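You operate a simulated robot arm through the tools that you are given. There is no shell and no other tool.

Carry out the task below with a simulated two-armed robot. There is one attempt and no reset: what you move stays moved.

## Task
Hold the 70 mm die on the magnetic chuck, up against its rail.
Fine: switch the chuck on with the red key and put the key back. Set down upright: what you pick out.

The check looks at the end state, three seconds after you hand in, the way a careful person would. Anything else that was tipped, shoved, dropped, spilled or broken makes it a failure.

## Robot
Two 7-joint arms with two-finger parallel grippers on one trunk that stands fixed in place. Base frame: the origin is at the foot of the trunk, x ahead of it, y to its left, z up; the work surface is at about z = 880. Units: mm, degrees, N and s.
The left shoulder is at [70, 187, 1290], the right one opposite. With the tool pointing down near the work surface each hand reaches from about 240 to 780 mm from the base axis, measured 20 degrees to its own side. Payload 3.91 kg a hand.
The TCP of each hand is the grasp point between the finger pads, 30 mm short of the fingertips. In the tool frame z runs along the fingers and y along their closing line. Largest opening 110 mm; finger width 20, thickness 10; the body of the gripper, 48 by 112 mm, starts 55 mm behind the TCP.
Orientation is told as [roll, pitch, yaw] about the base's x, y, z axes, in that order, counted from this pose: with the fingers straight down and closing along the base's y, the tool's x points along the base's -x, its y along +y and its z along -z.

## Interface
- The arms move only by the tool move_arm. It takes "left_steps", "right_steps" or both (then of equal length, played together; a hand with none holds still); each is a list of rows, each a list of 7 numbers: the turn, a rotation vector about the base's x, y, z in units of 5 degrees (1.0 is 5 degrees), then the shift along the base's x, y, z in units of 25 mm (1.0 is 25 mm), then the opening, from 0 (shut) to 1 (fully open). In form: [[ax, ay, az, dx, dy, dz, claw], ...]. A call has 1 to 20 rows; each row shifts and turns the commanded pose from where the row before left it. A call with a number of a shift or a turn outside -1 to 1 is refused whole. Each row takes 0.2 s and may step no farther than 50 mm and 8.6 degrees from the row before; otherwise, or with a gripper value out of range, the whole call is refused. Where a pose cannot be reached the arm comes as near as it can. A force on the tool above 90 N (or 10 N above the force at the start of the call, whichever is more), or a blocked arm, ends the call early, and 0.2 s more pass. The fingers move at their own pace (about 72 mm/s each) and stop on an object; they squeeze with about 27 N. The grip force told is the motor's: it shows also when the fingers shut on nothing. Time passes only in rows, and 0.2 s behind the last, so rows that do not move let the fingers close. It gives the time, the measured TCP pose, the force on the tool (base axes), the opening and the grip force at its end, in the units of the frame above (readings bear some noise), with the torque about the TCP (base axes, N m) and any sound that the robot's microphone picked up.
- Cameras (640 x 400 px; columns grow to the right, rows downward): "scene" is now at [123.2, -44.3, 1513.5]; the picture's right is [-0.48, -0.88, -0.00], its down [-0.55, 0.30, -0.78] and it looks along [0.68, -0.37, -0.63] (base axes); focal length 329 px, centre (320, 200). "left" rides on the left gripper at [72, -17, -103] in its tool frame; the picture's right is [0.23, 0.97, 0.00], its down [-0.76, 0.18, -0.62] and it looks along [-0.61, 0.14, 0.78] (tool axes); focal length 222 px, centre (320, 200). "right" rides on the right gripper at [72, 17, -103] in its tool frame; the picture's right is [-0.23, 0.97, 0.00], its down [-0.76, -0.18, -0.62] and it looks along [-0.61, -0.14, 0.78] (tool axes); focal length 222 px, centre (320, 200). There is no depth. A picture from a camera that has moved, and an enlarged one, comes with that camera's place and axes in the base frame and with its lens.
- camera(camera): a new picture of that camera. The clock stands still meanwhile.
- slide_trunk(by): slides the trunk up (or, below 0, down) by that many mm; the arms and the scene camera ride with it, the base frame stays. It gives what a move gives, with no picture.
- head_to(pan, tilt): turns the head with the scene camera to pan (to the left, within 86 degrees either way) and tilt (down, from -29 to 69), counted from straight ahead of the robot. It gives what a move gives.
- enlarge(camera, box): a new picture of the part [left, top, right, bottom] of that camera's present view, enlarged. The clock stands still meanwhile.
- hand_in(): hands the job in; it is judged then, once.

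Nothing tells you positions but the pictures and the camera data. Unless the task says otherwise, let go and move clear before handing in.

The tools are called after "Emit:" by a JSON object that holds its "api" and its "payload". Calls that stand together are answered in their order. move_arm: Moves the arms, as the interface text tells. Its arguments: {"type":"object","properties":{"left_steps":{"type":"array","items":{"type":"array","items":{"type":"number"}}},"right_steps":{"type":"array","items":{"type":"array","items":{"type":"number"}}}},"required":[]} The other tools are called the same way: slide_trunk (by) slides the trunk up or down; head_to (pan, tilt) turns the head that bears the scene camera; camera (camera) takes a picture; enlarge (camera, box) takes an enlarged picture of a part of a camera's view; hand_in () hands the job in.

At the start:

```text
clock: 0.0
left_tcp_pos: [453.9, -51.4, 1183.0]
left_ee_rot: [0.2, 0.0, 0.0]
left_contact_force: [-0.1, -0.7, 0.6]
left_torque: [0.0, -0.01, -0.01]
left_gripper_width: 109.9
left_finger_force: 0.1
right_tcp_pos: [411.5, -427.0, 1231.9]
right_ee_rot: [-0.1, 0.0, 0.0]
right_contact_force: [0.3, -0.4, 0.0]
right_torque: [-0.02, 0.01, -0.01]
right_gripper_width: 110.1
right_finger_force: 0.0
trunk travel left (down, up): [-800.0, 140.0]
head pan, tilt: [-28.6, 38.9]
```

scene: 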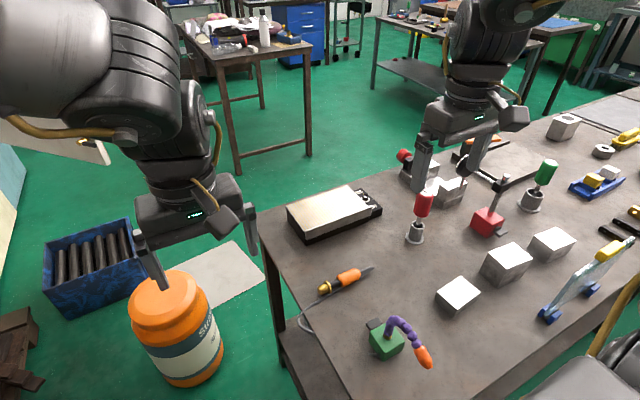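
right: 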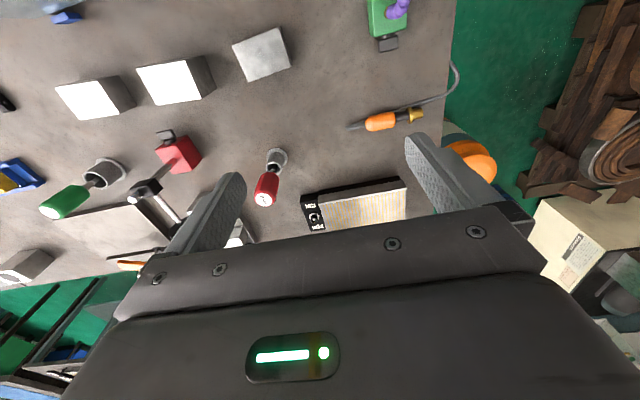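
left: 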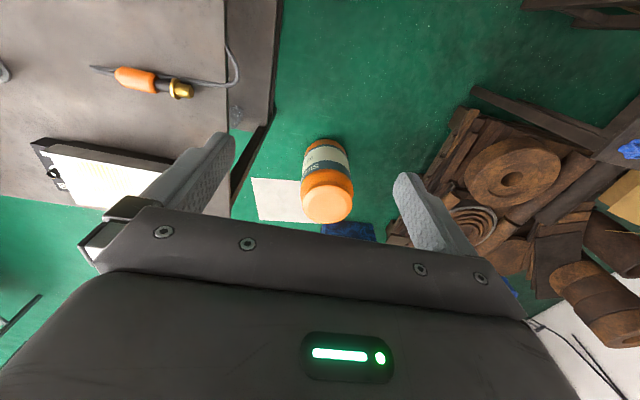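

I see a table with a magnetic chuck (light top, dark rail/panel), several blocks, a red and a green key in sockets, and other clutter. First I look closer at the parts before moving anything.

Emit:
{"api": "enlarge", "payload": {"camera": "scene", "box": [270, 160, 430, 260]}}

Emit:
{"api": "enlarge", "payload": {"camera": "scene", "box": [390, 130, 590, 255]}}

Emit:
{"api": "enlarge", "payload": {"camera": "scene", "box": [420, 205, 640, 342]}}

Emit:
{"api": "enlarge", "payload": {"camera": "right", "box": [220, 130, 460, 280]}}

```text
4.00 times, centred on (350, 210) of scene
camera zoom: at [123.2, -44.3, 1513.5], right [-0.48, -0.88, 0.0], down [-0.55, 0.3, -0.78], along [0.68, -0.37, -0.63], focal length 1316 px, centre (200, 160)
```

zoom: 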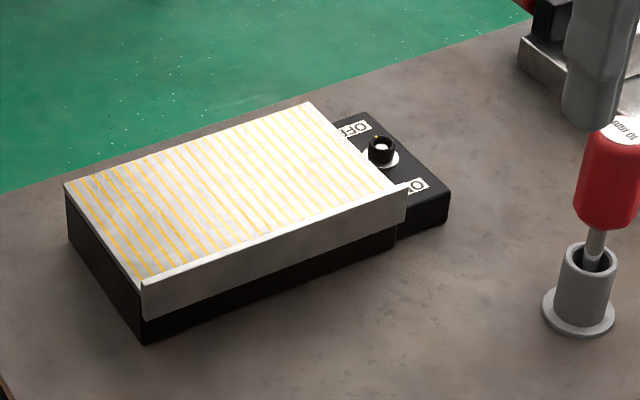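

```text
3.20 times, centred on (490, 192) of scene
camera zoom: at [123.2, -44.3, 1513.5], right [-0.48, -0.88, 0.0], down [-0.55, 0.3, -0.78], along [0.68, -0.37, -0.63], focal length 1053 px, centre (-224, 224)
```

zoom: 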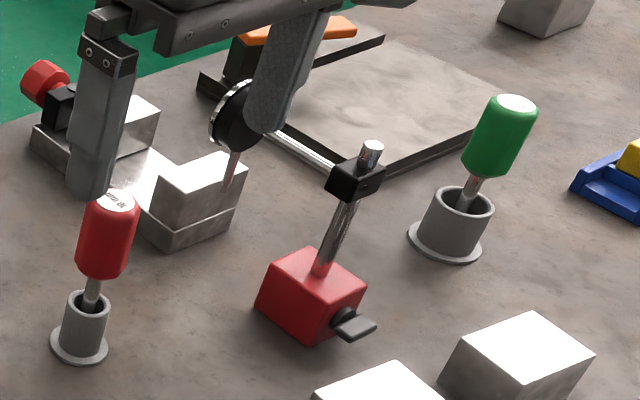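

```text
2.91 times, centred on (530, 274) of scene
camera zoom: at [123.2, -44.3, 1513.5], right [-0.48, -0.88, 0.0], down [-0.55, 0.3, -0.78], along [0.68, -0.37, -0.63], focal length 957 px, centre (-291, -14)
```

zoom: 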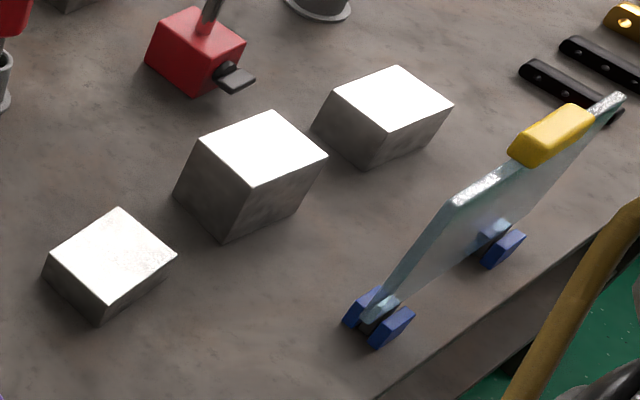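

```text
2.67 times, centred on (340, 205) of right
camera zoom: at [339.3, -410.4, 1334.9], right [0.23, 0.97, 0.0], down [0.76, -0.18, 0.62], along [0.61, -0.14, -0.78], focal length 592 px, centre (267, 187)
```

zoom: 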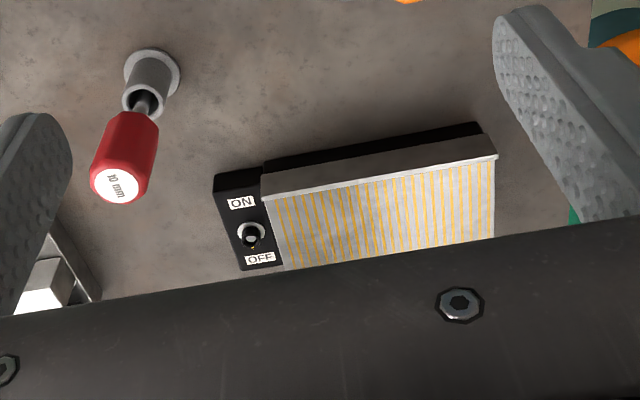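

Three bare blocks and some other metal parts might be the die, so I look closer at each and at the rest of the table.

Emit:
{"api": "enlarge", "payload": {"camera": "scene", "box": [520, 100, 640, 175]}}

Emit:
{"api": "enlarge", "payload": {"camera": "scene", "box": [430, 260, 550, 335]}}

Emit:
{"api": "enlarge", "payload": {"camera": "scene", "box": [470, 215, 590, 290]}}

Emit:
{"api": "enlarge", "payload": {"camera": "right", "box": [40, 10, 300, 172]}}

Emit:
{"api": "enlarge", "payload": {"camera": "scene", "box": [560, 170, 640, 240]}}

```text
5.33 times, centred on (580, 138) of scene
camera zoom: at [123.2, -44.3, 1513.5], right [-0.48, -0.88, 0.0], down [-0.55, 0.3, -0.78], along [0.68, -0.37, -0.63], focal length 1755 px, centre (-1067, 533)
```

zoom: 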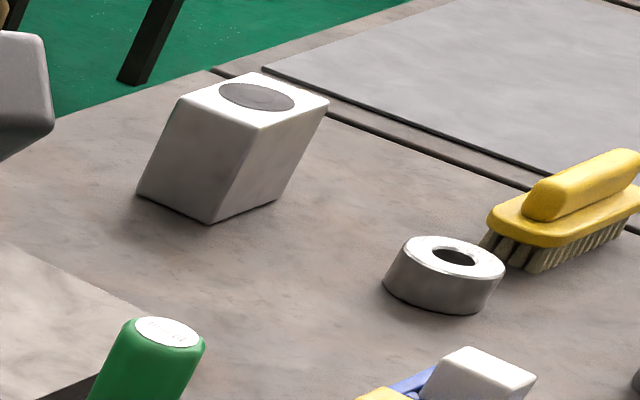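

```text
5.33 times, centred on (490, 298) of scene
camera zoom: at [123.2, -44.3, 1513.5], right [-0.48, -0.88, 0.0], down [-0.55, 0.3, -0.78], along [0.68, -0.37, -0.63], focal length 1755 px, centre (-587, -320)
```

zoom: 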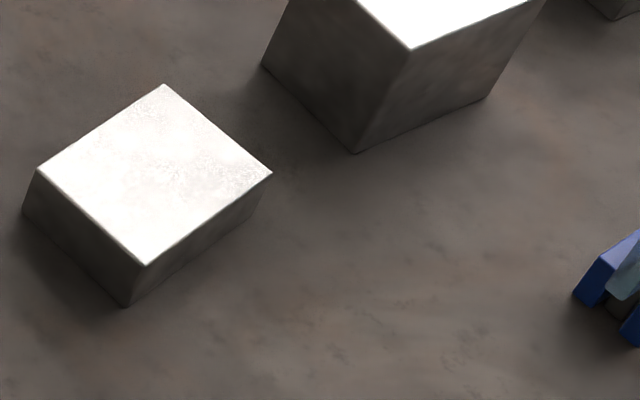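

```text
5.33 times, centred on (530, 252) of scene
camera zoom: at [123.2, -44.3, 1513.5], right [-0.48, -0.88, 0.0], down [-0.55, 0.3, -0.78], along [0.68, -0.37, -0.63], focal length 1755 px, centre (-800, -80)
```

zoom: 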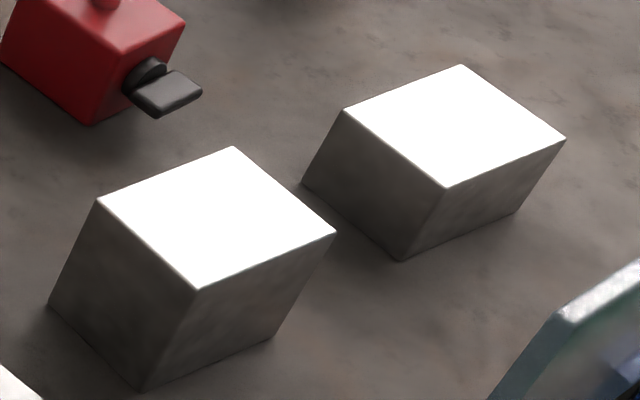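

```text
2.46 times, centred on (170, 91) of right
camera zoom: at [339.3, -410.4, 1334.9], right [0.23, 0.97, 0.0], down [0.76, -0.18, 0.62], along [0.61, -0.14, -0.78], focal length 547 px, centre (689, 468)
```

zoom: 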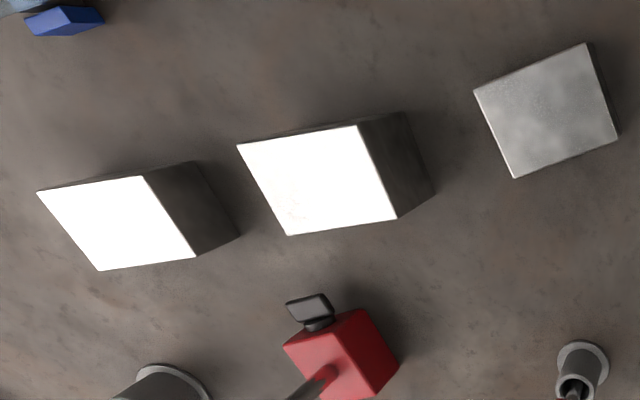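

```text
5.71 times, centred on (600, 205) of scene
camera zoom: at [123.2, -44.3, 1513.5], right [-0.48, -0.88, 0.0], down [-0.55, 0.3, -0.78], along [0.68, -0.37, -0.63], focal length 1881 px, centre (-1280, 171)
```

zoom: 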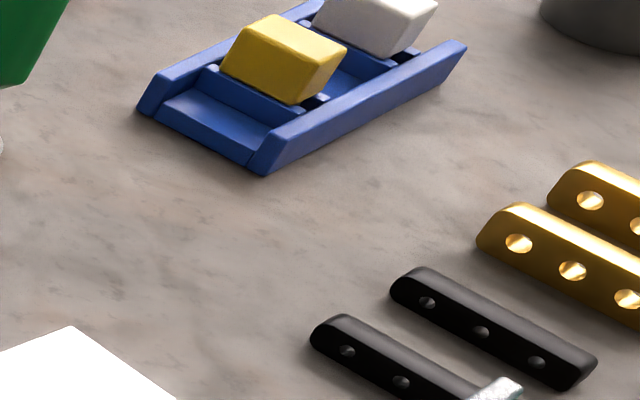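

The three blocks measure about 55x75 mm in footprint and about 30, 70 and 50 mm tall, so the middle one at about (360, -660) is the 70 mm die. The chuck's rail is on its near side (x about 665), and the socket is around (717, -520). I zoom in on the details.

Emit:
{"api": "enlarge", "payload": {"camera": "scene", "box": [345, 180, 393, 210]}}

Emit:
{"api": "enlarge", "payload": {"camera": "scene", "box": [340, 185, 404, 225]}}

Emit:
{"api": "enlarge", "payload": {"camera": "scene", "box": [280, 190, 344, 230]}}

Emit:
{"api": "enlarge", "payload": {"camera": "scene", "box": [390, 185, 454, 245]}}

Emit:
{"api": "enlarge", "payload": {"camera": "right", "box": [290, 180, 350, 240]}}

```text
13.33 times, centred on (369, 195) of scene
camera zoom: at [123.2, -44.3, 1513.5], right [-0.48, -0.88, 0.0], down [-0.55, 0.3, -0.78], along [0.68, -0.37, -0.63], focal length 4388 px, centre (-333, 267)
```

zoom: 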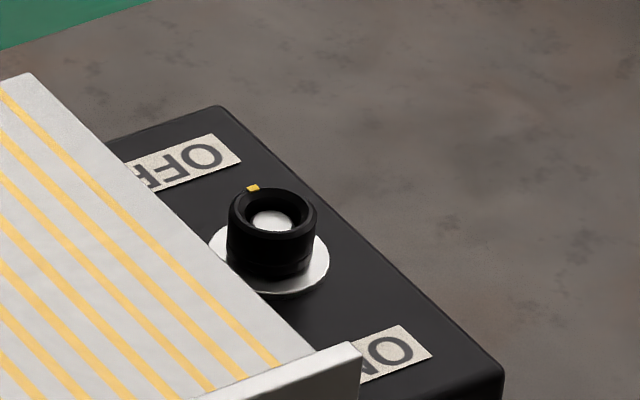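

```text
10.00 times, centred on (372, 205) of scene
camera zoom: at [123.2, -44.3, 1513.5], right [-0.48, -0.88, 0.0], down [-0.55, 0.3, -0.78], along [0.68, -0.37, -0.63], focal length 3291 px, centre (-200, 150)
```

zoom: 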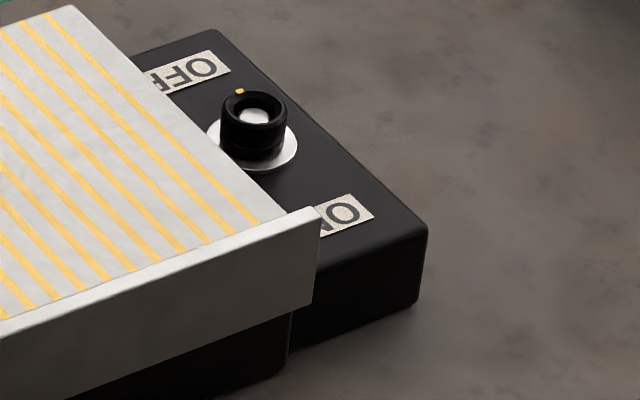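

```text
10.00 times, centred on (312, 210) of scene
camera zoom: at [123.2, -44.3, 1513.5], right [-0.48, -0.88, 0.0], down [-0.55, 0.3, -0.78], along [0.68, -0.37, -0.63], focal length 3291 px, centre (400, 100)
```

zoom: 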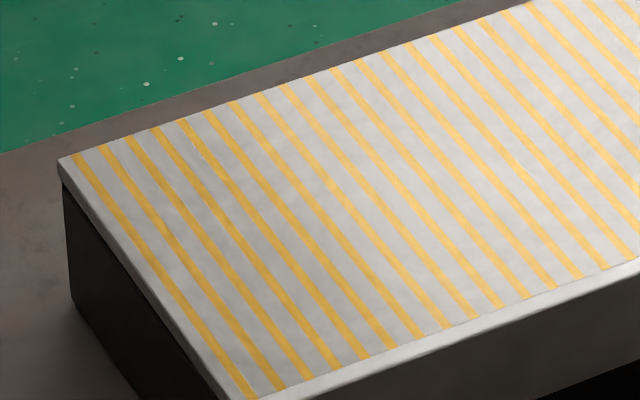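

```text
6.67 times, centred on (422, 215) of scene
camera zoom: at [123.2, -44.3, 1513.5], right [-0.48, -0.88, 0.0], down [-0.55, 0.3, -0.78], along [0.68, -0.37, -0.63], focal length 2194 px, centre (-360, 100)
```

zoom: 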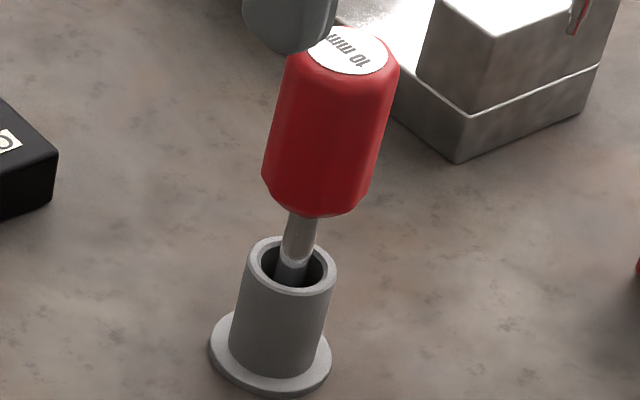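

```text
6.67 times, centred on (320, 210) of right
camera zoom: at [339.3, -410.4, 1334.9], right [0.23, 0.97, 0.0], down [0.76, -0.18, 0.62], along [0.61, -0.14, -0.78], focal length 1481 px, centre (320, 133)
```

zoom: 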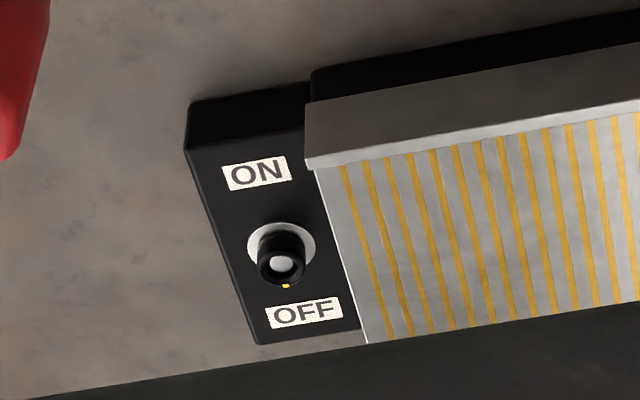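

The key must turn the marker from OFF (far side) to ON (near side), half a turn. The red key stands in its holder at about (548, -566), with the handle roughly z 960–1033. I test the right arm's reach over the socket, staying high.

Emit:
{"api": "move_arm", "payload": {"right_steps": [[0, 0, 0, 0.88, -0.266, -0.2, 1], [0, 0, 0, 0.88, -0.266, -0.2, 1], [0, 0, 0, 0.88, -0.266, -0.2, 1], [0, 0, 0, 0.88, -0.266, -0.2, 1], [0, 0, 0, 0.88, -0.266, -0.2, 1], [0, 0, 0, 0.88, -0.266, -0.2, 1], [0, 0, 0, 0.88, -0.266, -0.2, 1], [0, 0, 0, 0.88, -0.266, -0.2, 1], [0, 0, 0, 0.88, -0.266, -0.2, 1], [0, 0, 0, 0.88, -0.266, -0.2, 1], [0, 0, 0, 0.88, -0.266, -0.2, 1], [0, 0, 0, 0.88, -0.266, -0.2, 1], [0, 0, 0, 0.88, -0.266, -0.2, 1], [0, 0, 0, 0.88, -0.266, -0.2, 1], [0, 0, 0, 0, 0, 0, 1], [0, 0, 0, 0, 0, 0, 1]]}}

Emit:
{"api": "camera", "payload": {"camera": "scene"}}

Emit:
{"api": "camera", "payload": {"camera": "right"}}

```text
clock: 3.4
left_tcp_pos: [453.8, -49.9, 1183.8]
left_ee_rot: [0.1, 0.0, 0.0]
left_contact_force: [-0.2, 0.0, 0.6]
left_torque: [0.02, 0.0, -0.01]
left_gripper_width: 110.1
left_finger_force: 0.0
right_tcp_pos: [619.2, -510.5, 1146.5]
right_ee_rot: [0.0, -0.3, 0.0]
right_contact_force: [-0.2, -0.5, -0.6]
right_torque: [0.01, 0.0, -0.06]
right_gripper_width: 110.0
right_finger_force: 0.1
right hand out of reach, approached as far as the arm can: row 10, 11, 12, 13, 14
trunk travel left (down, up): [-800.0, 140.0]
head pan, tilt: [-28.6, 38.9]
```

```text
taken
camera scene: at [122.6, -44.0, 1513.6], right [-0.48, -0.88, 0.0], down [-0.55, 0.3, -0.78], along [0.68, -0.37, -0.63], focal length 329 px, centre (320, 200)
```

scene: 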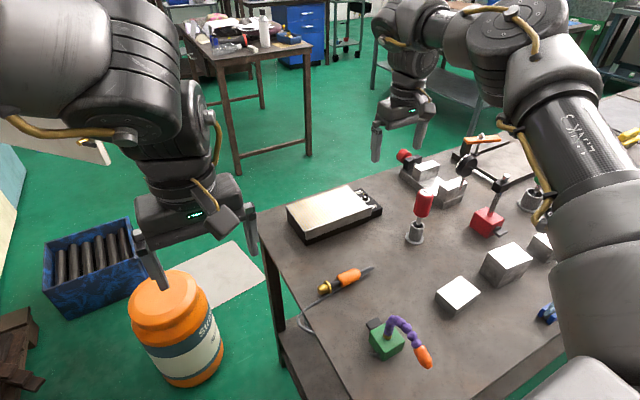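

```text
taken
camera right: at [545.8, -492.8, 1247.9], right [0.23, 0.97, 0.0], down [0.76, -0.18, 0.63], along [0.61, -0.14, -0.78], focal length 222 px, centre (320, 200)
```

right: 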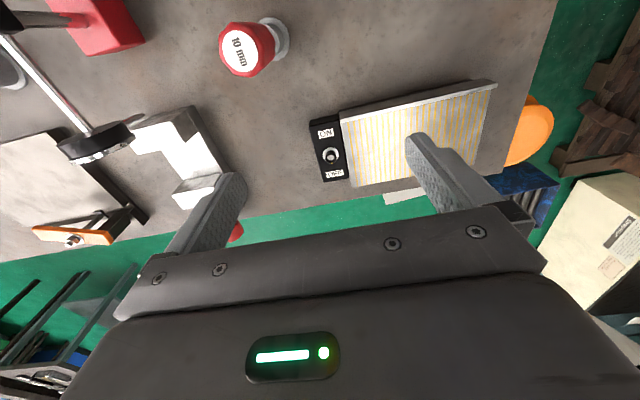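

Straight-down reach ends at about x = 619 at that height, so the socket will need a tilted hand; the die placement (closer in y and lower) should be reachable. Now I bring the hand over the middle block to measure it.

Emit:
{"api": "move_arm", "payload": {"right_steps": [[0, 0, 0, -0.95, 0, 0, 1], [0, 0, 0, -0.95, 0, 0, 1], [0, 0, 0, -0.95, 0, 0, 1], [0, 0, 0, -0.95, 0, 0, 1], [0, 0, 0, -0.95, 0, 0, 1], [0, 0, 0, -0.95, 0, 0, 1], [0, 0, 0, -0.95, 0, 0, 1], [0, 0, 0, -0.95, 0, 0, 1], [0, 0, 0, -0.95, 0, 0, 1], [0, 0, 0, -0.95, 0, 0, 1], [0, 0, 0, -0.95, -0.5, 0, 1], [0, 0, 0, 0, -1, 0, 1], [0, 0, 0, 0, -1, 0, 1], [0, 0, 0, 0, -1, 0, 1], [0, 0, 0, 0, -1, 0, 1], [0, 0, 0, 0, -1, 0, 1], [0, 0, 0, 0, -0.5, 0, 1]]}}

Emit:
{"api": "camera", "payload": {"camera": "right"}}

Emit:
{"api": "camera", "payload": {"camera": "scene"}}

```text
clock: 7.0
left_tcp_pos: [453.3, -51.0, 1183.1]
left_ee_rot: [0.1, 0.1, 0.0]
left_contact_force: [-0.2, -0.4, 0.6]
left_torque: [0.0, -0.02, 0.02]
left_gripper_width: 110.0
left_finger_force: 0.0
right_tcp_pos: [360.2, -660.3, 1146.8]
right_ee_rot: [0.0, 0.0, 0.0]
right_contact_force: [0.6, 0.5, -0.3]
right_torque: [0.02, 0.0, 0.0]
right_gripper_width: 109.9
right_finger_force: 0.0
trunk travel left (down, up): [-800.0, 140.0]
head pan, tilt: [-28.6, 38.9]
```

```text
taken
camera right: at [287.6, -642.6, 1248.7], right [0.23, 0.97, 0.0], down [0.76, -0.18, 0.62], along [0.61, -0.14, -0.78], focal length 222 px, centre (320, 200)
```

right: 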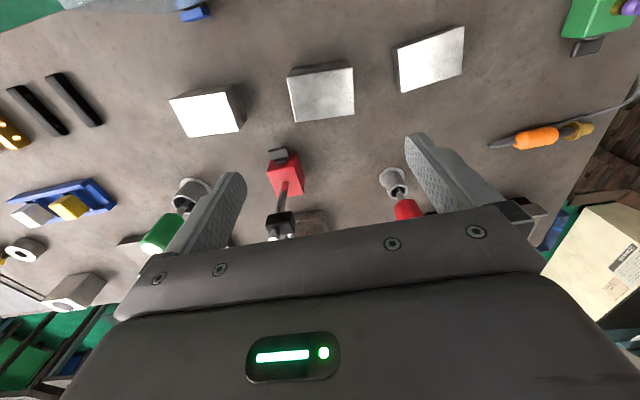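

```text
taken
camera scene: at [123.0, -44.7, 1513.5], right [-0.48, -0.88, 0.0], down [-0.55, 0.3, -0.78], along [0.68, -0.37, -0.63], focal length 329 px, centre (320, 200)
```

scene: 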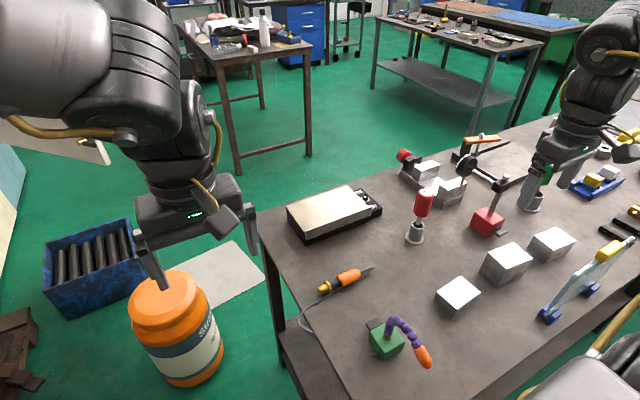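

The hand now hangs right above the middle block. I enlarge it for an exact fix.

Emit:
{"api": "enlarge", "payload": {"camera": "right", "box": [270, 45, 370, 135]}}

Emit:
{"api": "enlarge", "payload": {"camera": "scene", "box": [470, 232, 550, 292]}}

Emit:
{"api": "enlarge", "payload": {"camera": "right", "box": [230, 120, 430, 250]}}

Emit:
{"api": "enlarge", "payload": {"camera": "scene", "box": [390, 130, 550, 245]}}

```text
4.44 times, centred on (320, 90) of right
camera zoom: at [287.6, -642.6, 1248.7], right [0.23, 0.97, 0.0], down [0.76, -0.18, 0.62], along [0.61, -0.14, -0.78], focal length 987 px, centre (320, 689)
```

zoom: 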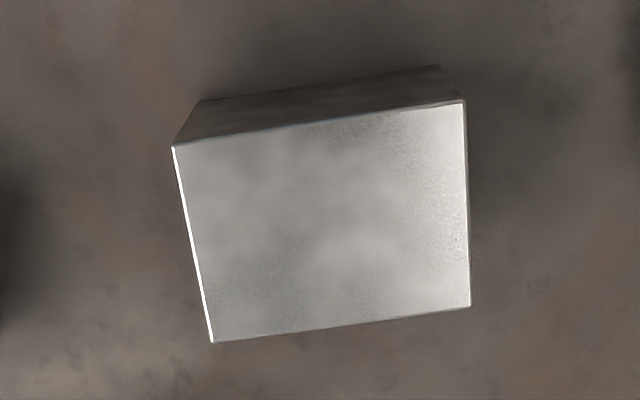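

```text
6.67 times, centred on (510, 262) of scene
camera zoom: at [123.0, -44.7, 1513.5], right [-0.48, -0.88, 0.0], down [-0.55, 0.3, -0.78], along [0.68, -0.37, -0.63], focal length 2194 px, centre (-947, -213)
```

zoom: 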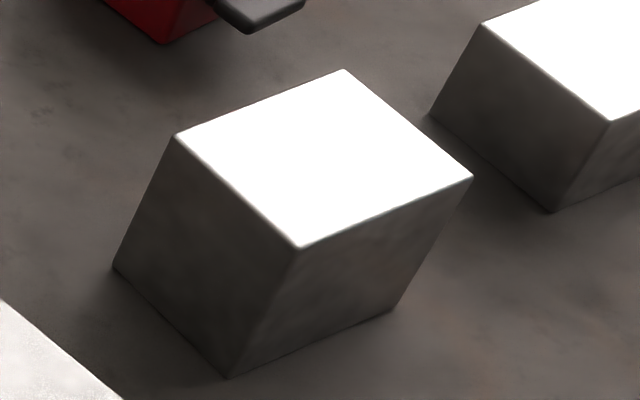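

```text
3.08 times, centred on (330, 185) of right
camera zoom: at [287.6, -642.6, 1248.7], right [0.23, 0.97, 0.0], down [0.76, -0.18, 0.62], along [0.61, -0.14, -0.78], focal length 684 px, centre (289, 246)
```

zoom: 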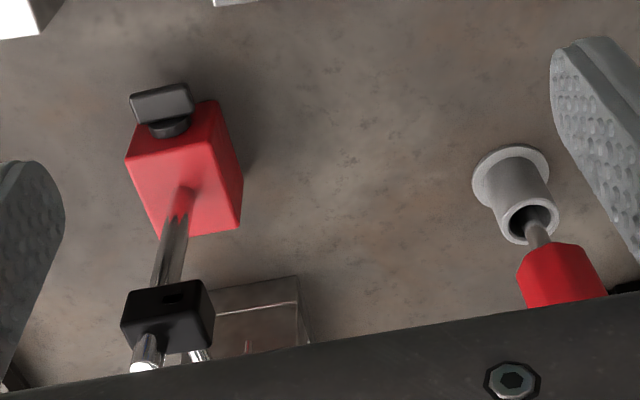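

```text
3.48 times, centred on (470, 188) of scene
camera zoom: at [123.0, -44.7, 1513.5], right [-0.48, -0.88, 0.0], down [-0.55, 0.3, -0.78], along [0.68, -0.37, -0.63], focal length 1145 px, centre (-202, 244)
```

zoom: 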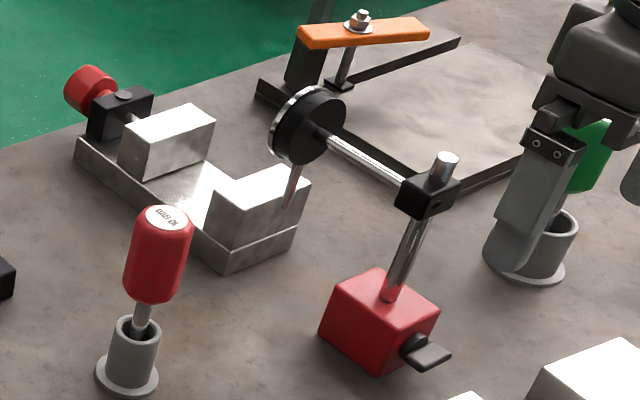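

The block measures about 78 x 53 x 70 mm, centred at (359.7, -657.0), turned about -5.5° in yaw. I turn the hand to match and go down around its long ends.

Emit:
{"api": "move_arm", "payload": {"right_steps": [[0, 0, -0.55, -0.02, 0.13, -0.5, 1], [0, 0, -0.54, 0, 0, -1, 1], [0, 0, 0, 0, 0, -1, 1], [0, 0, 0, 0, 0, -1, 1], [0, 0, 0, 0, 0, -1, 1], [0, 0, 0, 0, 0, -1, 1], [0, 0, 0, 0, 0, -0.5, 1], [0, 0, 0, 0, 0, 0, 1]]}}

Emit:
{"api": "camera", "payload": {"camera": "right"}}

Emit:
{"api": "camera", "payload": {"camera": "scene"}}

```text
clock: 8.8
left_tcp_pos: [454.7, -49.8, 1182.5]
left_ee_rot: [0.1, 0.0, 0.0]
left_contact_force: [0.4, -0.2, 0.1]
left_torque: [-0.03, -0.02, 0.02]
left_gripper_width: 110.0
left_finger_force: 0.1
right_tcp_pos: [358.2, -655.3, 994.9]
right_ee_rot: [0.0, -0.1, -5.5]
right_contact_force: [-0.4, -0.1, -0.4]
right_torque: [-0.03, -0.03, 0.01]
right_gripper_width: 110.1
right_finger_force: 0.1
trunk travel left (down, up): [-800.0, 140.0]
head pan, tilt: [-28.6, 38.9]
```

```text
taken
camera right: at [287.7, -631.0, 1098.2], right [0.32, 0.95, 0.0], down [0.74, -0.25, 0.62], along [0.59, -0.2, -0.78], focal length 222 px, centre (320, 200)
```

right: 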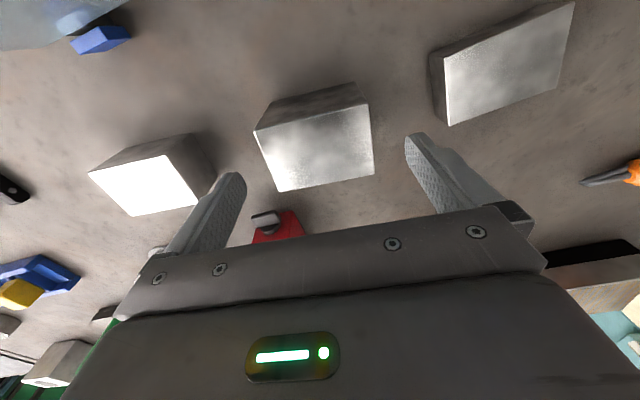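

```text
taken
camera scene: at [123.0, -44.3, 1513.5], right [-0.48, -0.88, 0.0], down [-0.55, 0.3, -0.78], along [0.68, -0.37, -0.63], focal length 329 px, centre (320, 200)
```

scene: 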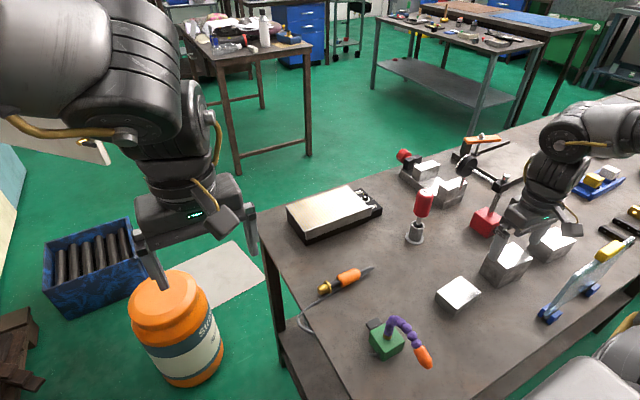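

The fingers straddle the block with room on both sides. I go down the remaining 75 mm and close.

Emit:
{"api": "move_arm", "payload": {"right_steps": [[0, 0, 0, 0, -0.04, -0.7, 1], [0, 0, 0, 0, 0, -0.7, 1], [0, 0, 0, 0, 0, -0.7, 1], [0, 0, 0, 0, 0, -0.7, 1], [0, 0, 0, 0, 0, -0.2, 1], [0, 0, 0, 0, 0, 0, 1]]}}

Emit:
{"api": "camera", "payload": {"camera": "right"}}

```text
clock: 10.2
left_tcp_pos: [453.1, -50.1, 1183.8]
left_ee_rot: [0.1, 0.1, -0.1]
left_contact_force: [-0.2, -0.4, 0.1]
left_torque: [-0.01, 0.0, -0.01]
left_gripper_width: 110.0
left_finger_force: 0.1
right_tcp_pos: [358.8, -656.5, 919.7]
right_ee_rot: [0.0, 0.0, -5.4]
right_contact_force: [0.3, 0.8, 0.1]
right_torque: [-0.01, -0.04, 0.02]
right_gripper_width: 110.0
right_finger_force: 0.0
trunk travel left (down, up): [-800.0, 140.0]
head pan, tilt: [-28.6, 38.9]
```

```text
taken
camera right: at [288.3, -633.5, 1022.5], right [0.32, 0.95, 0.0], down [0.74, -0.25, 0.62], along [0.59, -0.2, -0.78], focal length 222 px, centre (320, 200)
```

right: 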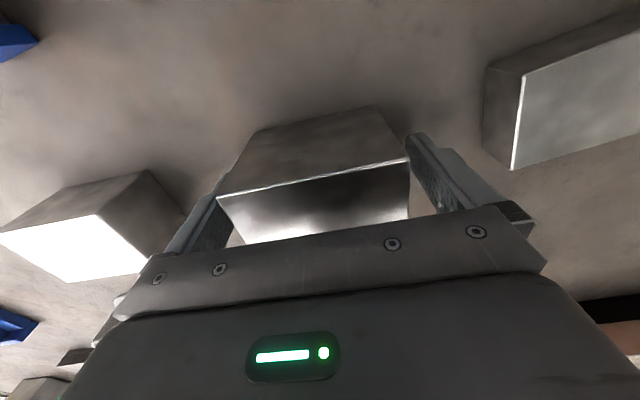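

The block sits between the fingers. I close on it and lift slowly.

Emit:
{"api": "move_arm", "payload": {"right_steps": [[0, 0, 0, 0, 0, 0, 0], [0, 0, 0, 0, 0, 0, 0], [0, 0, 0, 0, 0, 0, 0], [0, 0, 0, 0, 0, 0, 0]]}}

Emit:
{"api": "move_arm", "payload": {"right_steps": [[0, 0, 0, 0, 0, 0.2, 0], [0, 0, 0, 0, 0, 0.3, 0], [0, 0, 0, 0, 0, 0.3, 0], [0, 0, 0, 0, 0, 0, 0], [0, 0, 0, 0, 0, 0, 0]]}}

Emit:
{"api": "camera", "payload": {"camera": "scene"}}

Emit:
{"api": "camera", "payload": {"camera": "right"}}

```text
clock: 11.2
left_tcp_pos: [454.5, -50.1, 1183.9]
left_ee_rot: [0.1, 0.1, 0.1]
left_contact_force: [1.0, 0.0, -0.8]
left_torque: [-0.01, -0.02, -0.01]
left_gripper_width: 109.9
left_finger_force: 0.0
right_tcp_pos: [359.6, -657.9, 919.4]
right_ee_rot: [0.0, 0.1, -5.4]
right_contact_force: [0.8, 3.0, 0.1]
right_torque: [0.15, -0.19, 0.08]
right_gripper_width: 80.1
right_finger_force: 27.3
trunk travel left (down, up): [-800.0, 140.0]
head pan, tilt: [-28.6, 38.9]
```

```text
clock: 12.4
left_tcp_pos: [453.9, -49.5, 1183.5]
left_ee_rot: [0.0, 0.0, -0.1]
left_contact_force: [0.3, 0.5, 0.3]
left_torque: [-0.03, 0.02, 0.0]
left_gripper_width: 109.8
left_finger_force: 0.1
right_tcp_pos: [357.8, -656.7, 942.2]
right_ee_rot: [0.0, -0.1, -5.5]
right_contact_force: [0.8, -2.3, 8.7]
right_torque: [0.36, 0.32, -0.18]
right_gripper_width: 79.8
right_finger_force: 27.1
trunk travel left (down, up): [-800.0, 140.0]
head pan, tilt: [-28.6, 38.9]
```

```text
taken
camera scene: at [122.4, -43.4, 1513.8], right [-0.48, -0.88, 0.0], down [-0.55, 0.3, -0.78], along [0.68, -0.37, -0.63], focal length 329 px, centre (320, 200)
```

scene: 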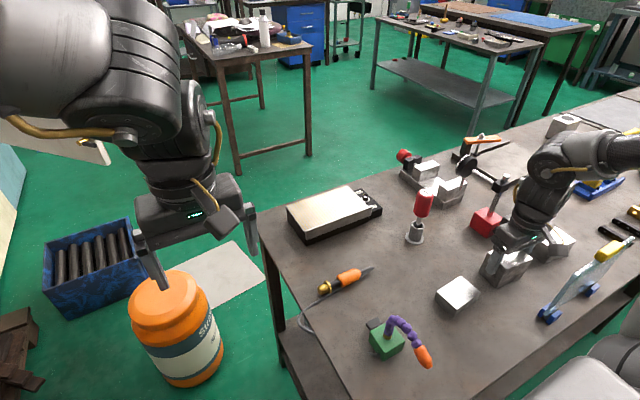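

```text
taken
camera right: at [288.0, -632.4, 1044.3], right [0.32, 0.95, 0.0], down [0.74, -0.25, 0.62], along [0.59, -0.2, -0.78], focal length 222 px, centre (320, 200)
```

right: 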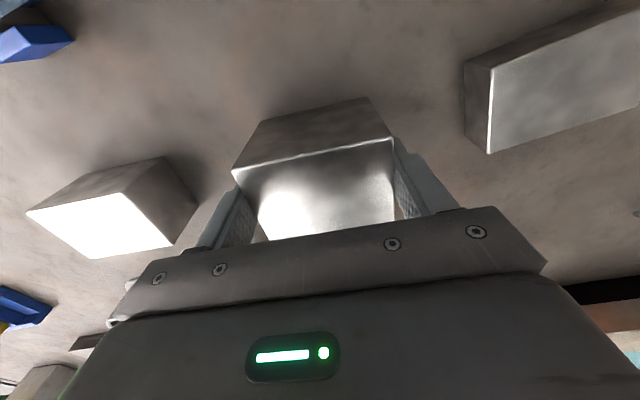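

The block seems possibly to have slid in the fingers while I lifted. I check it closely.

Emit:
{"api": "enlarge", "payload": {"camera": "scene", "box": [450, 215, 562, 295]}}

Emit:
{"api": "enlarge", "payload": {"camera": "right", "box": [180, 70, 440, 250]}}

```text
5.00 times, centred on (506, 255) of scene
camera zoom: at [122.4, -43.4, 1513.8], right [-0.48, -0.88, 0.0], down [-0.55, 0.3, -0.78], along [0.68, -0.37, -0.63], focal length 1646 px, centre (-610, -75)
```

zoom: 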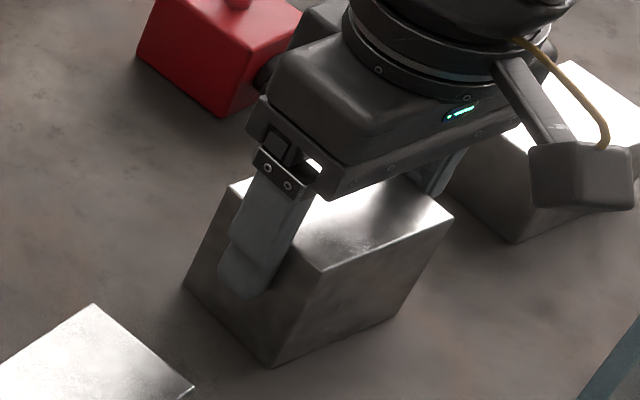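

```text
2.22 times, centred on (310, 160) of right
camera zoom: at [288.0, -632.4, 1044.3], right [0.32, 0.95, 0.0], down [0.74, -0.25, 0.62], along [0.59, -0.2, -0.78], focal length 494 px, centre (342, 289)
```

zoom: 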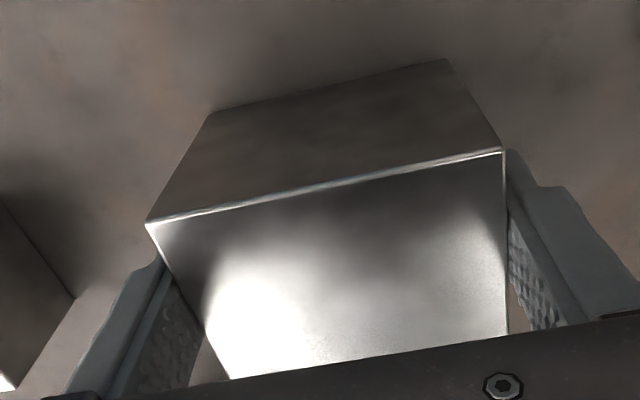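

The block stayed on the table and the pads slid up along it, so plain friction is marginal. I measure how much the grip can pull by going back down, re-gripping fully, and lifting in tiny steps while watching the force.

Emit:
{"api": "move_arm", "payload": {"right_steps": [[0, 0, 0, 0, 0, 0.1, 0], [0, 0, 0, 0, 0, 0.1, 0]]}}

Emit:
{"api": "move_arm", "payload": {"right_steps": [[0, 0, 0, 0, 0, 0, 0], [0, 0, 0, 0, 0, 0, 0]]}}

```text
clock: 13.0
left_tcp_pos: [454.6, -53.5, 1182.8]
left_ee_rot: [0.2, 0.1, 0.1]
left_contact_force: [-0.4, -0.9, -1.0]
left_torque: [0.01, -0.03, 0.01]
left_gripper_width: 110.0
left_finger_force: 0.1
right_tcp_pos: [358.4, -657.8, 943.8]
right_ee_rot: [0.1, 0.2, -5.5]
right_contact_force: [-0.5, 0.0, -0.4]
right_torque: [0.01, 0.01, -0.02]
right_gripper_width: 79.7
right_finger_force: 27.1
trunk travel left (down, up): [-800.0, 140.0]
head pan, tilt: [-28.6, 38.9]
```

```text
clock: 13.6
left_tcp_pos: [454.7, -52.5, 1183.4]
left_ee_rot: [0.1, 0.2, 0.0]
left_contact_force: [-0.6, 0.3, -0.7]
left_torque: [-0.01, -0.01, -0.01]
left_gripper_width: 110.1
left_finger_force: 0.1
right_tcp_pos: [357.4, -658.6, 943.6]
right_ee_rot: [0.0, 0.1, -5.5]
right_contact_force: [-0.2, 0.3, -10.7]
right_torque: [0.03, -0.03, 0.0]
right_gripper_width: 79.9
right_finger_force: 27.3
trunk travel left (down, up): [-800.0, 140.0]
head pan, tilt: [-28.6, 38.9]
```

Emit:
{"api": "move_arm", "payload": {"right_steps": [[0, 0, 0, 0, 0, 0.1, 0], [0, 0, 0, 0, 0, 0.1, 0], [0, 0, 0, 0, 0, 0.1, 0]]}}

Emit:
{"api": "enlarge", "payload": {"camera": "scene", "box": [450, 215, 562, 295]}}

Emit:
{"api": "move_arm", "payload": {"right_steps": [[0, 0, 0, 0, 0, 0.05, 0], [0, 0, 0, 0, 0, 0.05, 0], [0, 0, 0, 0, 0, 0.05, 0]]}}

Emit:
{"api": "enlarge", "payload": {"camera": "right", "box": [180, 70, 440, 250]}}

```text
clock: 14.4
left_tcp_pos: [455.4, -52.3, 1182.5]
left_ee_rot: [0.1, 0.1, 0.0]
left_contact_force: [0.6, -0.7, -0.5]
left_torque: [0.01, 0.0, 0.02]
left_gripper_width: 110.0
left_finger_force: 0.0
right_tcp_pos: [358.6, -658.6, 951.9]
right_ee_rot: [0.1, 0.1, -5.4]
right_contact_force: [0.1, 0.6, -11.1]
right_torque: [0.0, 0.0, 0.0]
right_gripper_width: 79.5
right_finger_force: 26.9
trunk travel left (down, up): [-800.0, 140.0]
head pan, tilt: [-28.6, 38.9]
```

```text
5.00 times, centred on (506, 255) of scene
camera zoom: at [124.1, -46.2, 1513.4], right [-0.48, -0.88, 0.0], down [-0.55, 0.3, -0.78], along [0.68, -0.37, -0.63], focal length 1646 px, centre (-610, -75)
```

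zoom: 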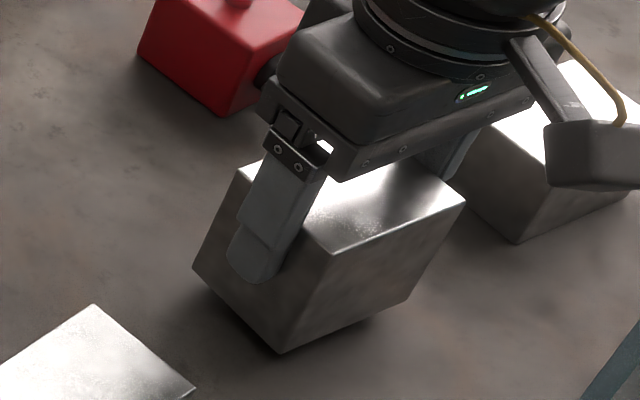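

```text
clock: 15.2
left_tcp_pos: [454.9, -51.6, 1183.4]
left_ee_rot: [0.1, 0.1, 0.0]
left_contact_force: [0.6, 0.5, -0.6]
left_torque: [0.0, -0.03, -0.01]
left_gripper_width: 110.1
left_finger_force: 0.1
right_tcp_pos: [358.5, -659.2, 956.3]
right_ee_rot: [0.1, 0.2, -5.4]
right_contact_force: [0.2, 0.4, -11.3]
right_torque: [-0.01, 0.03, 0.03]
right_gripper_width: 80.0
right_finger_force: 27.3
trunk travel left (down, up): [-800.0, 140.0]
head pan, tilt: [-28.6, 38.9]
```

```text
2.22 times, centred on (310, 160) of right
camera zoom: at [288.6, -634.3, 1058.4], right [0.32, 0.95, 0.0], down [0.74, -0.25, 0.62], along [0.59, -0.2, -0.78], focal length 494 px, centre (342, 289)
```

zoom: 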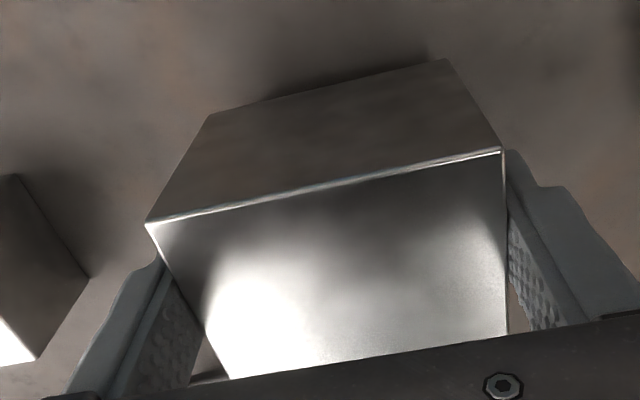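

The block is now held and clear of the table: it weighs about 11 N and isn't slipping with slow motion, gripped with the TCP about 63 mm above its base. Friction is near its limit, so I lift very gently.

Emit:
{"api": "move_arm", "payload": {"right_steps": [[0, 0, 0, 0, 0, 0.06, 0], [0, 0, 0, 0, 0, 0.08, 0], [0, 0, 0, 0, 0, 0.1, 0], [0, 0, 0, 0, 0, 0.12, 0], [0, 0, 0, 0, 0, 0.14, 0], [0, 0, 0, 0, 0, 0.15, 0], [0, 0, 0, 0, 0, 0.15, 0], [0, 0, 0, 0, 0, 0.15, 0], [0, 0, 0, 0, 0, 0.15, 0], [0, 0, 0, 0, 0, 0.15, 0], [0, 0, 0, 0, 0, 0.15, 0], [0, 0, 0, 0, 0, 0.15, 0], [0, 0, 0, 0, 0, 0.15, 0], [0, 0, 0, 0, 0, 0.15, 0], [0, 0, 0, 0, 0, 0.14, 0], [0, 0, 0, 0, 0, 0.12, 0], [0, 0, 0, 0, 0, 0.1, 0], [0, 0, 0, 0, 0, 0.08, 0], [0, 0, 0, 0, 0, 0.05, 0]]}}

Emit:
{"api": "enlarge", "payload": {"camera": "right", "box": [180, 70, 440, 250]}}

Emit:
{"api": "camera", "payload": {"camera": "scene"}}

```text
clock: 19.2
left_tcp_pos: [454.8, -51.0, 1183.0]
left_ee_rot: [0.1, 0.1, -0.2]
left_contact_force: [-0.1, 0.2, -0.1]
left_torque: [0.01, 0.01, 0.01]
left_gripper_width: 110.0
left_finger_force: 0.0
right_tcp_pos: [358.5, -658.8, 1014.6]
right_ee_rot: [0.1, 0.1, -5.5]
right_contact_force: [0.6, 0.5, -11.3]
right_torque: [-0.01, -0.01, 0.0]
right_gripper_width: 80.0
right_finger_force: 27.3
trunk travel left (down, up): [-800.0, 140.0]
head pan, tilt: [-28.6, 38.9]
```

```text
2.22 times, centred on (310, 160) of right
camera zoom: at [288.7, -634.9, 1117.2], right [0.32, 0.95, 0.0], down [0.74, -0.25, 0.62], along [0.59, -0.2, -0.78], focal length 494 px, centre (342, 289)
```

zoom: 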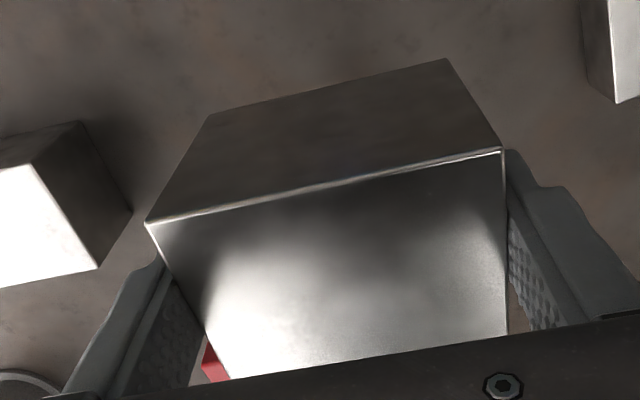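

```text
taken
camera scene: at [124.1, -46.3, 1513.4], right [-0.48, -0.88, 0.0], down [-0.55, 0.3, -0.78], along [0.68, -0.37, -0.63], focal length 329 px, centre (320, 200)
```

scene: 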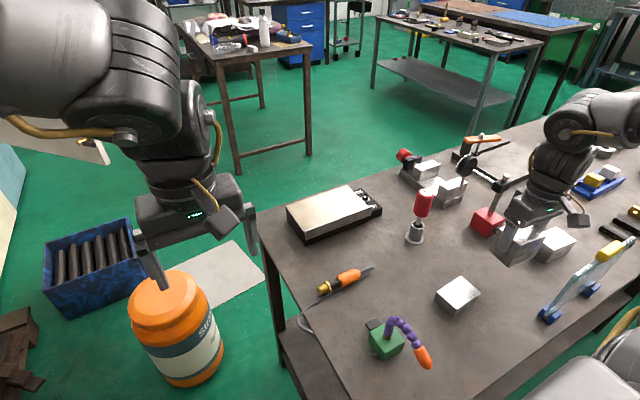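

No slipping; the block's bottom is about 950 high. Before placing, I need the chuck's top and rail heights accurately, so I turn the left hand in place to use its camera as a second viewpoint.

Emit:
{"api": "move_arm", "payload": {"left_steps": [[0, 0, -1, 0.3, 0, 0, 1], [0, 0, -1, 0.3, 0, 0, 1], [0, 0, -1, 0.3, 0, 0, 1], [0, 0, -1, 0.3, 0, 0, 1], [0, 0, -1, 0.3, 0, 0, 1], [0, 0, -1, 0.3, 0, 0, 1], [0, 0, -1, 0, 0, 0, 1], [0, 0, -1, 0, 0, 0, 1], [0, 0, -1, 0, 0, 0, 1], [0, 0, -1, 0, 0, 0, 1], [0, 0, -1, 0, 0, 0, 1], [0, 0, -1, 0, 0, 0, 1], [0, 0, 0, 0, 0, 0, 1]]}}

Emit:
{"api": "camera", "payload": {"camera": "left"}}

```text
clock: 22.0
left_tcp_pos: [372.3, -94.0, 1344.2]
left_ee_rot: [-2.2, -1.6, -58.8]
left_contact_force: [0.2, -0.9, 0.2]
left_torque: [-0.01, -0.01, -0.01]
left_gripper_width: 109.8
left_finger_force: 0.2
left hand out of reach, approached as far as the arm can: row 6, 7, 8, 9, 10, 11, 12
right_tcp_pos: [357.7, -658.5, 1013.9]
right_ee_rot: [0.2, 0.1, -5.6]
right_contact_force: [0.3, 0.1, -10.8]
right_torque: [-0.03, -0.03, -0.02]
right_gripper_width: 79.6
right_finger_force: 26.8
trunk travel left (down, up): [-800.0, 140.0]
head pan, tilt: [-28.6, 38.9]
```

```text
taken
camera left: at [322.1, -35.7, 1447.3], right [0.72, 0.7, -0.04], down [0.56, -0.53, 0.64], along [0.42, -0.48, -0.77], focal length 222 px, centre (320, 200)
```

left: 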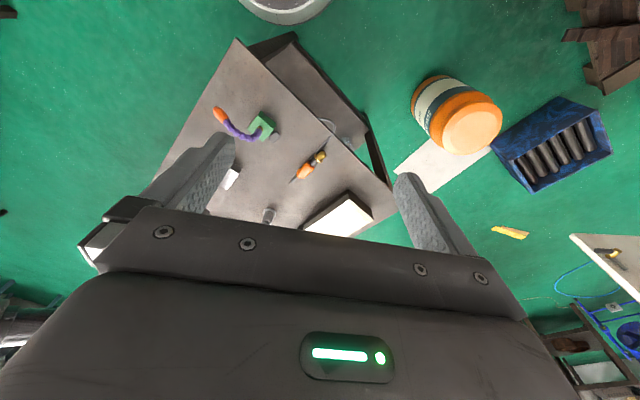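

That view is poor. I instead zoom hard on the rail's ends from the scene camera.

Emit:
{"api": "enlarge", "payload": {"camera": "scene", "box": [356, 198, 388, 218]}}

Emit:
{"api": "enlarge", "payload": {"camera": "scene", "box": [292, 222, 324, 250]}}

Emit:
{"api": "enlarge", "payload": {"camera": "left", "box": [290, 180, 390, 242]}}

```text
16.00 times, centred on (372, 208) of scene
camera zoom: at [123.6, -46.2, 1513.4], right [-0.48, -0.88, 0.0], down [-0.55, 0.3, -0.78], along [0.68, -0.37, -0.63], focal length 5266 px, centre (-512, 72)
```

zoom: 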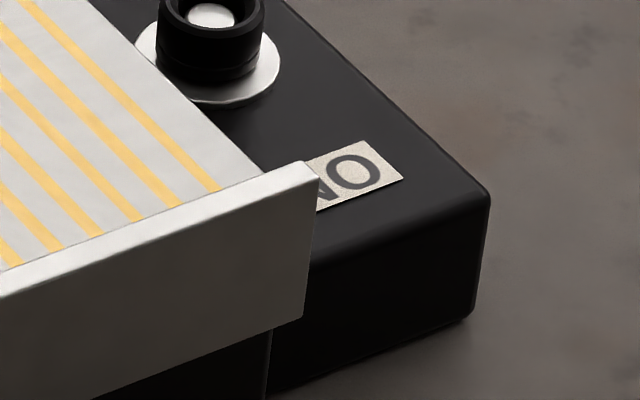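

```text
14.29 times, centred on (308, 236) of scene
camera zoom: at [123.6, -46.2, 1513.4], right [-0.48, -0.88, 0.0], down [-0.55, 0.3, -0.78], along [0.68, -0.37, -0.63], focal length 4702 px, centre (491, -314)
```

zoom: 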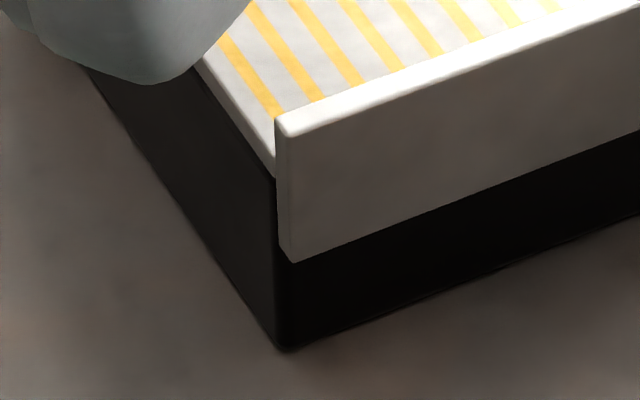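

```text
6.40 times, centred on (340, 211) of left
camera zoom: at [322.1, -35.7, 1447.3], right [0.72, 0.7, -0.04], down [0.56, -0.53, 0.64], along [0.42, -0.48, -0.77], focal length 1422 px, centre (192, 130)
```

zoom: 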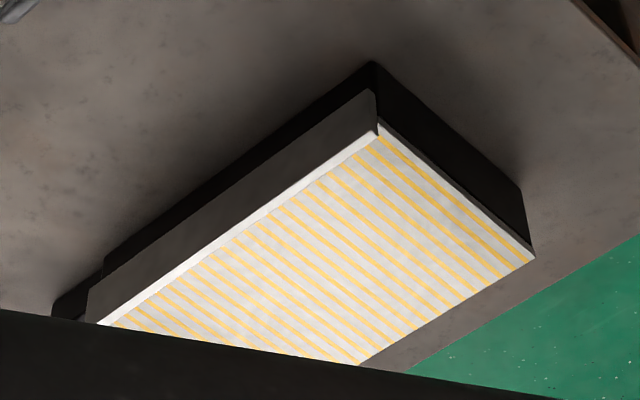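

The chuck plate's top is near z 930, the rail top about 940, and the rail's inner face about x 663, with the chuck spanning y from -297 to -487. First I turn the left hand back and move it out of the way.

Emit:
{"api": "move_arm", "payload": {"left_steps": [[0, 0, 1, -0.2, 0.4, 0, 1], [0, 0, 1, -0.2, 0.4, 0, 1], [0, 0, 1, -0.2, 0.4, 0, 1], [0, 0, 1, -0.2, 0.4, 0, 1], [0, 0, 1, -0.2, 0.4, 0, 1], [0, 0, 1, -0.2, 0.4, 0, 1], [0, 0, 1, 0, 0.5, 0, 1], [0, 0, 1, 0, 0.5, 0, 1], [0, 0, 1, 0, 0.5, 0, 1], [0, 0, 1, 0, 0.5, 0, 1], [0, 0, 1, 0, 0.5, 0, 1], [0, 0, 1, 0, 0.5, 0, 1]]}}

Emit:
{"api": "camera", "payload": {"camera": "scene"}}

```text
clock: 24.6
left_tcp_pos: [342.6, 31.2, 1331.8]
left_ee_rot: [0.1, 0.0, 0.0]
left_contact_force: [-0.1, -0.8, 0.4]
left_torque: [0.01, -0.01, 0.01]
left_gripper_width: 110.1
left_finger_force: 0.0
left hand out of reach, approached as far as the arm can: row 1
right_tcp_pos: [358.6, -658.4, 1014.4]
right_ee_rot: [0.1, 0.2, -5.6]
right_contact_force: [-0.3, -0.2, -9.6]
right_torque: [-0.02, 0.01, -0.02]
right_gripper_width: 79.8
right_finger_force: 26.6
trunk travel left (down, up): [-800.0, 140.0]
head pan, tilt: [-28.6, 38.9]
```

```text
taken
camera scene: at [124.3, -44.8, 1513.4], right [-0.48, -0.88, 0.0], down [-0.55, 0.3, -0.78], along [0.68, -0.37, -0.63], focal length 329 px, centre (320, 200)
```

scene: 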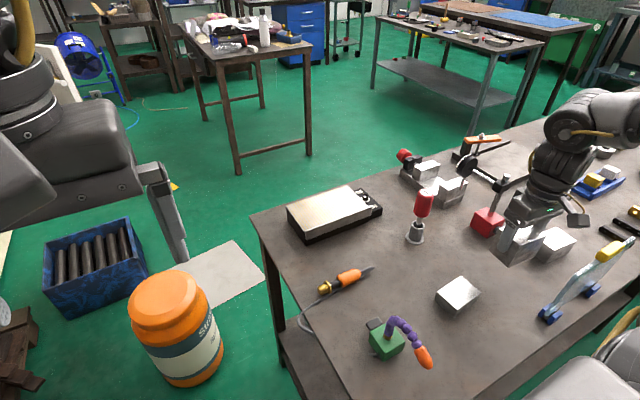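

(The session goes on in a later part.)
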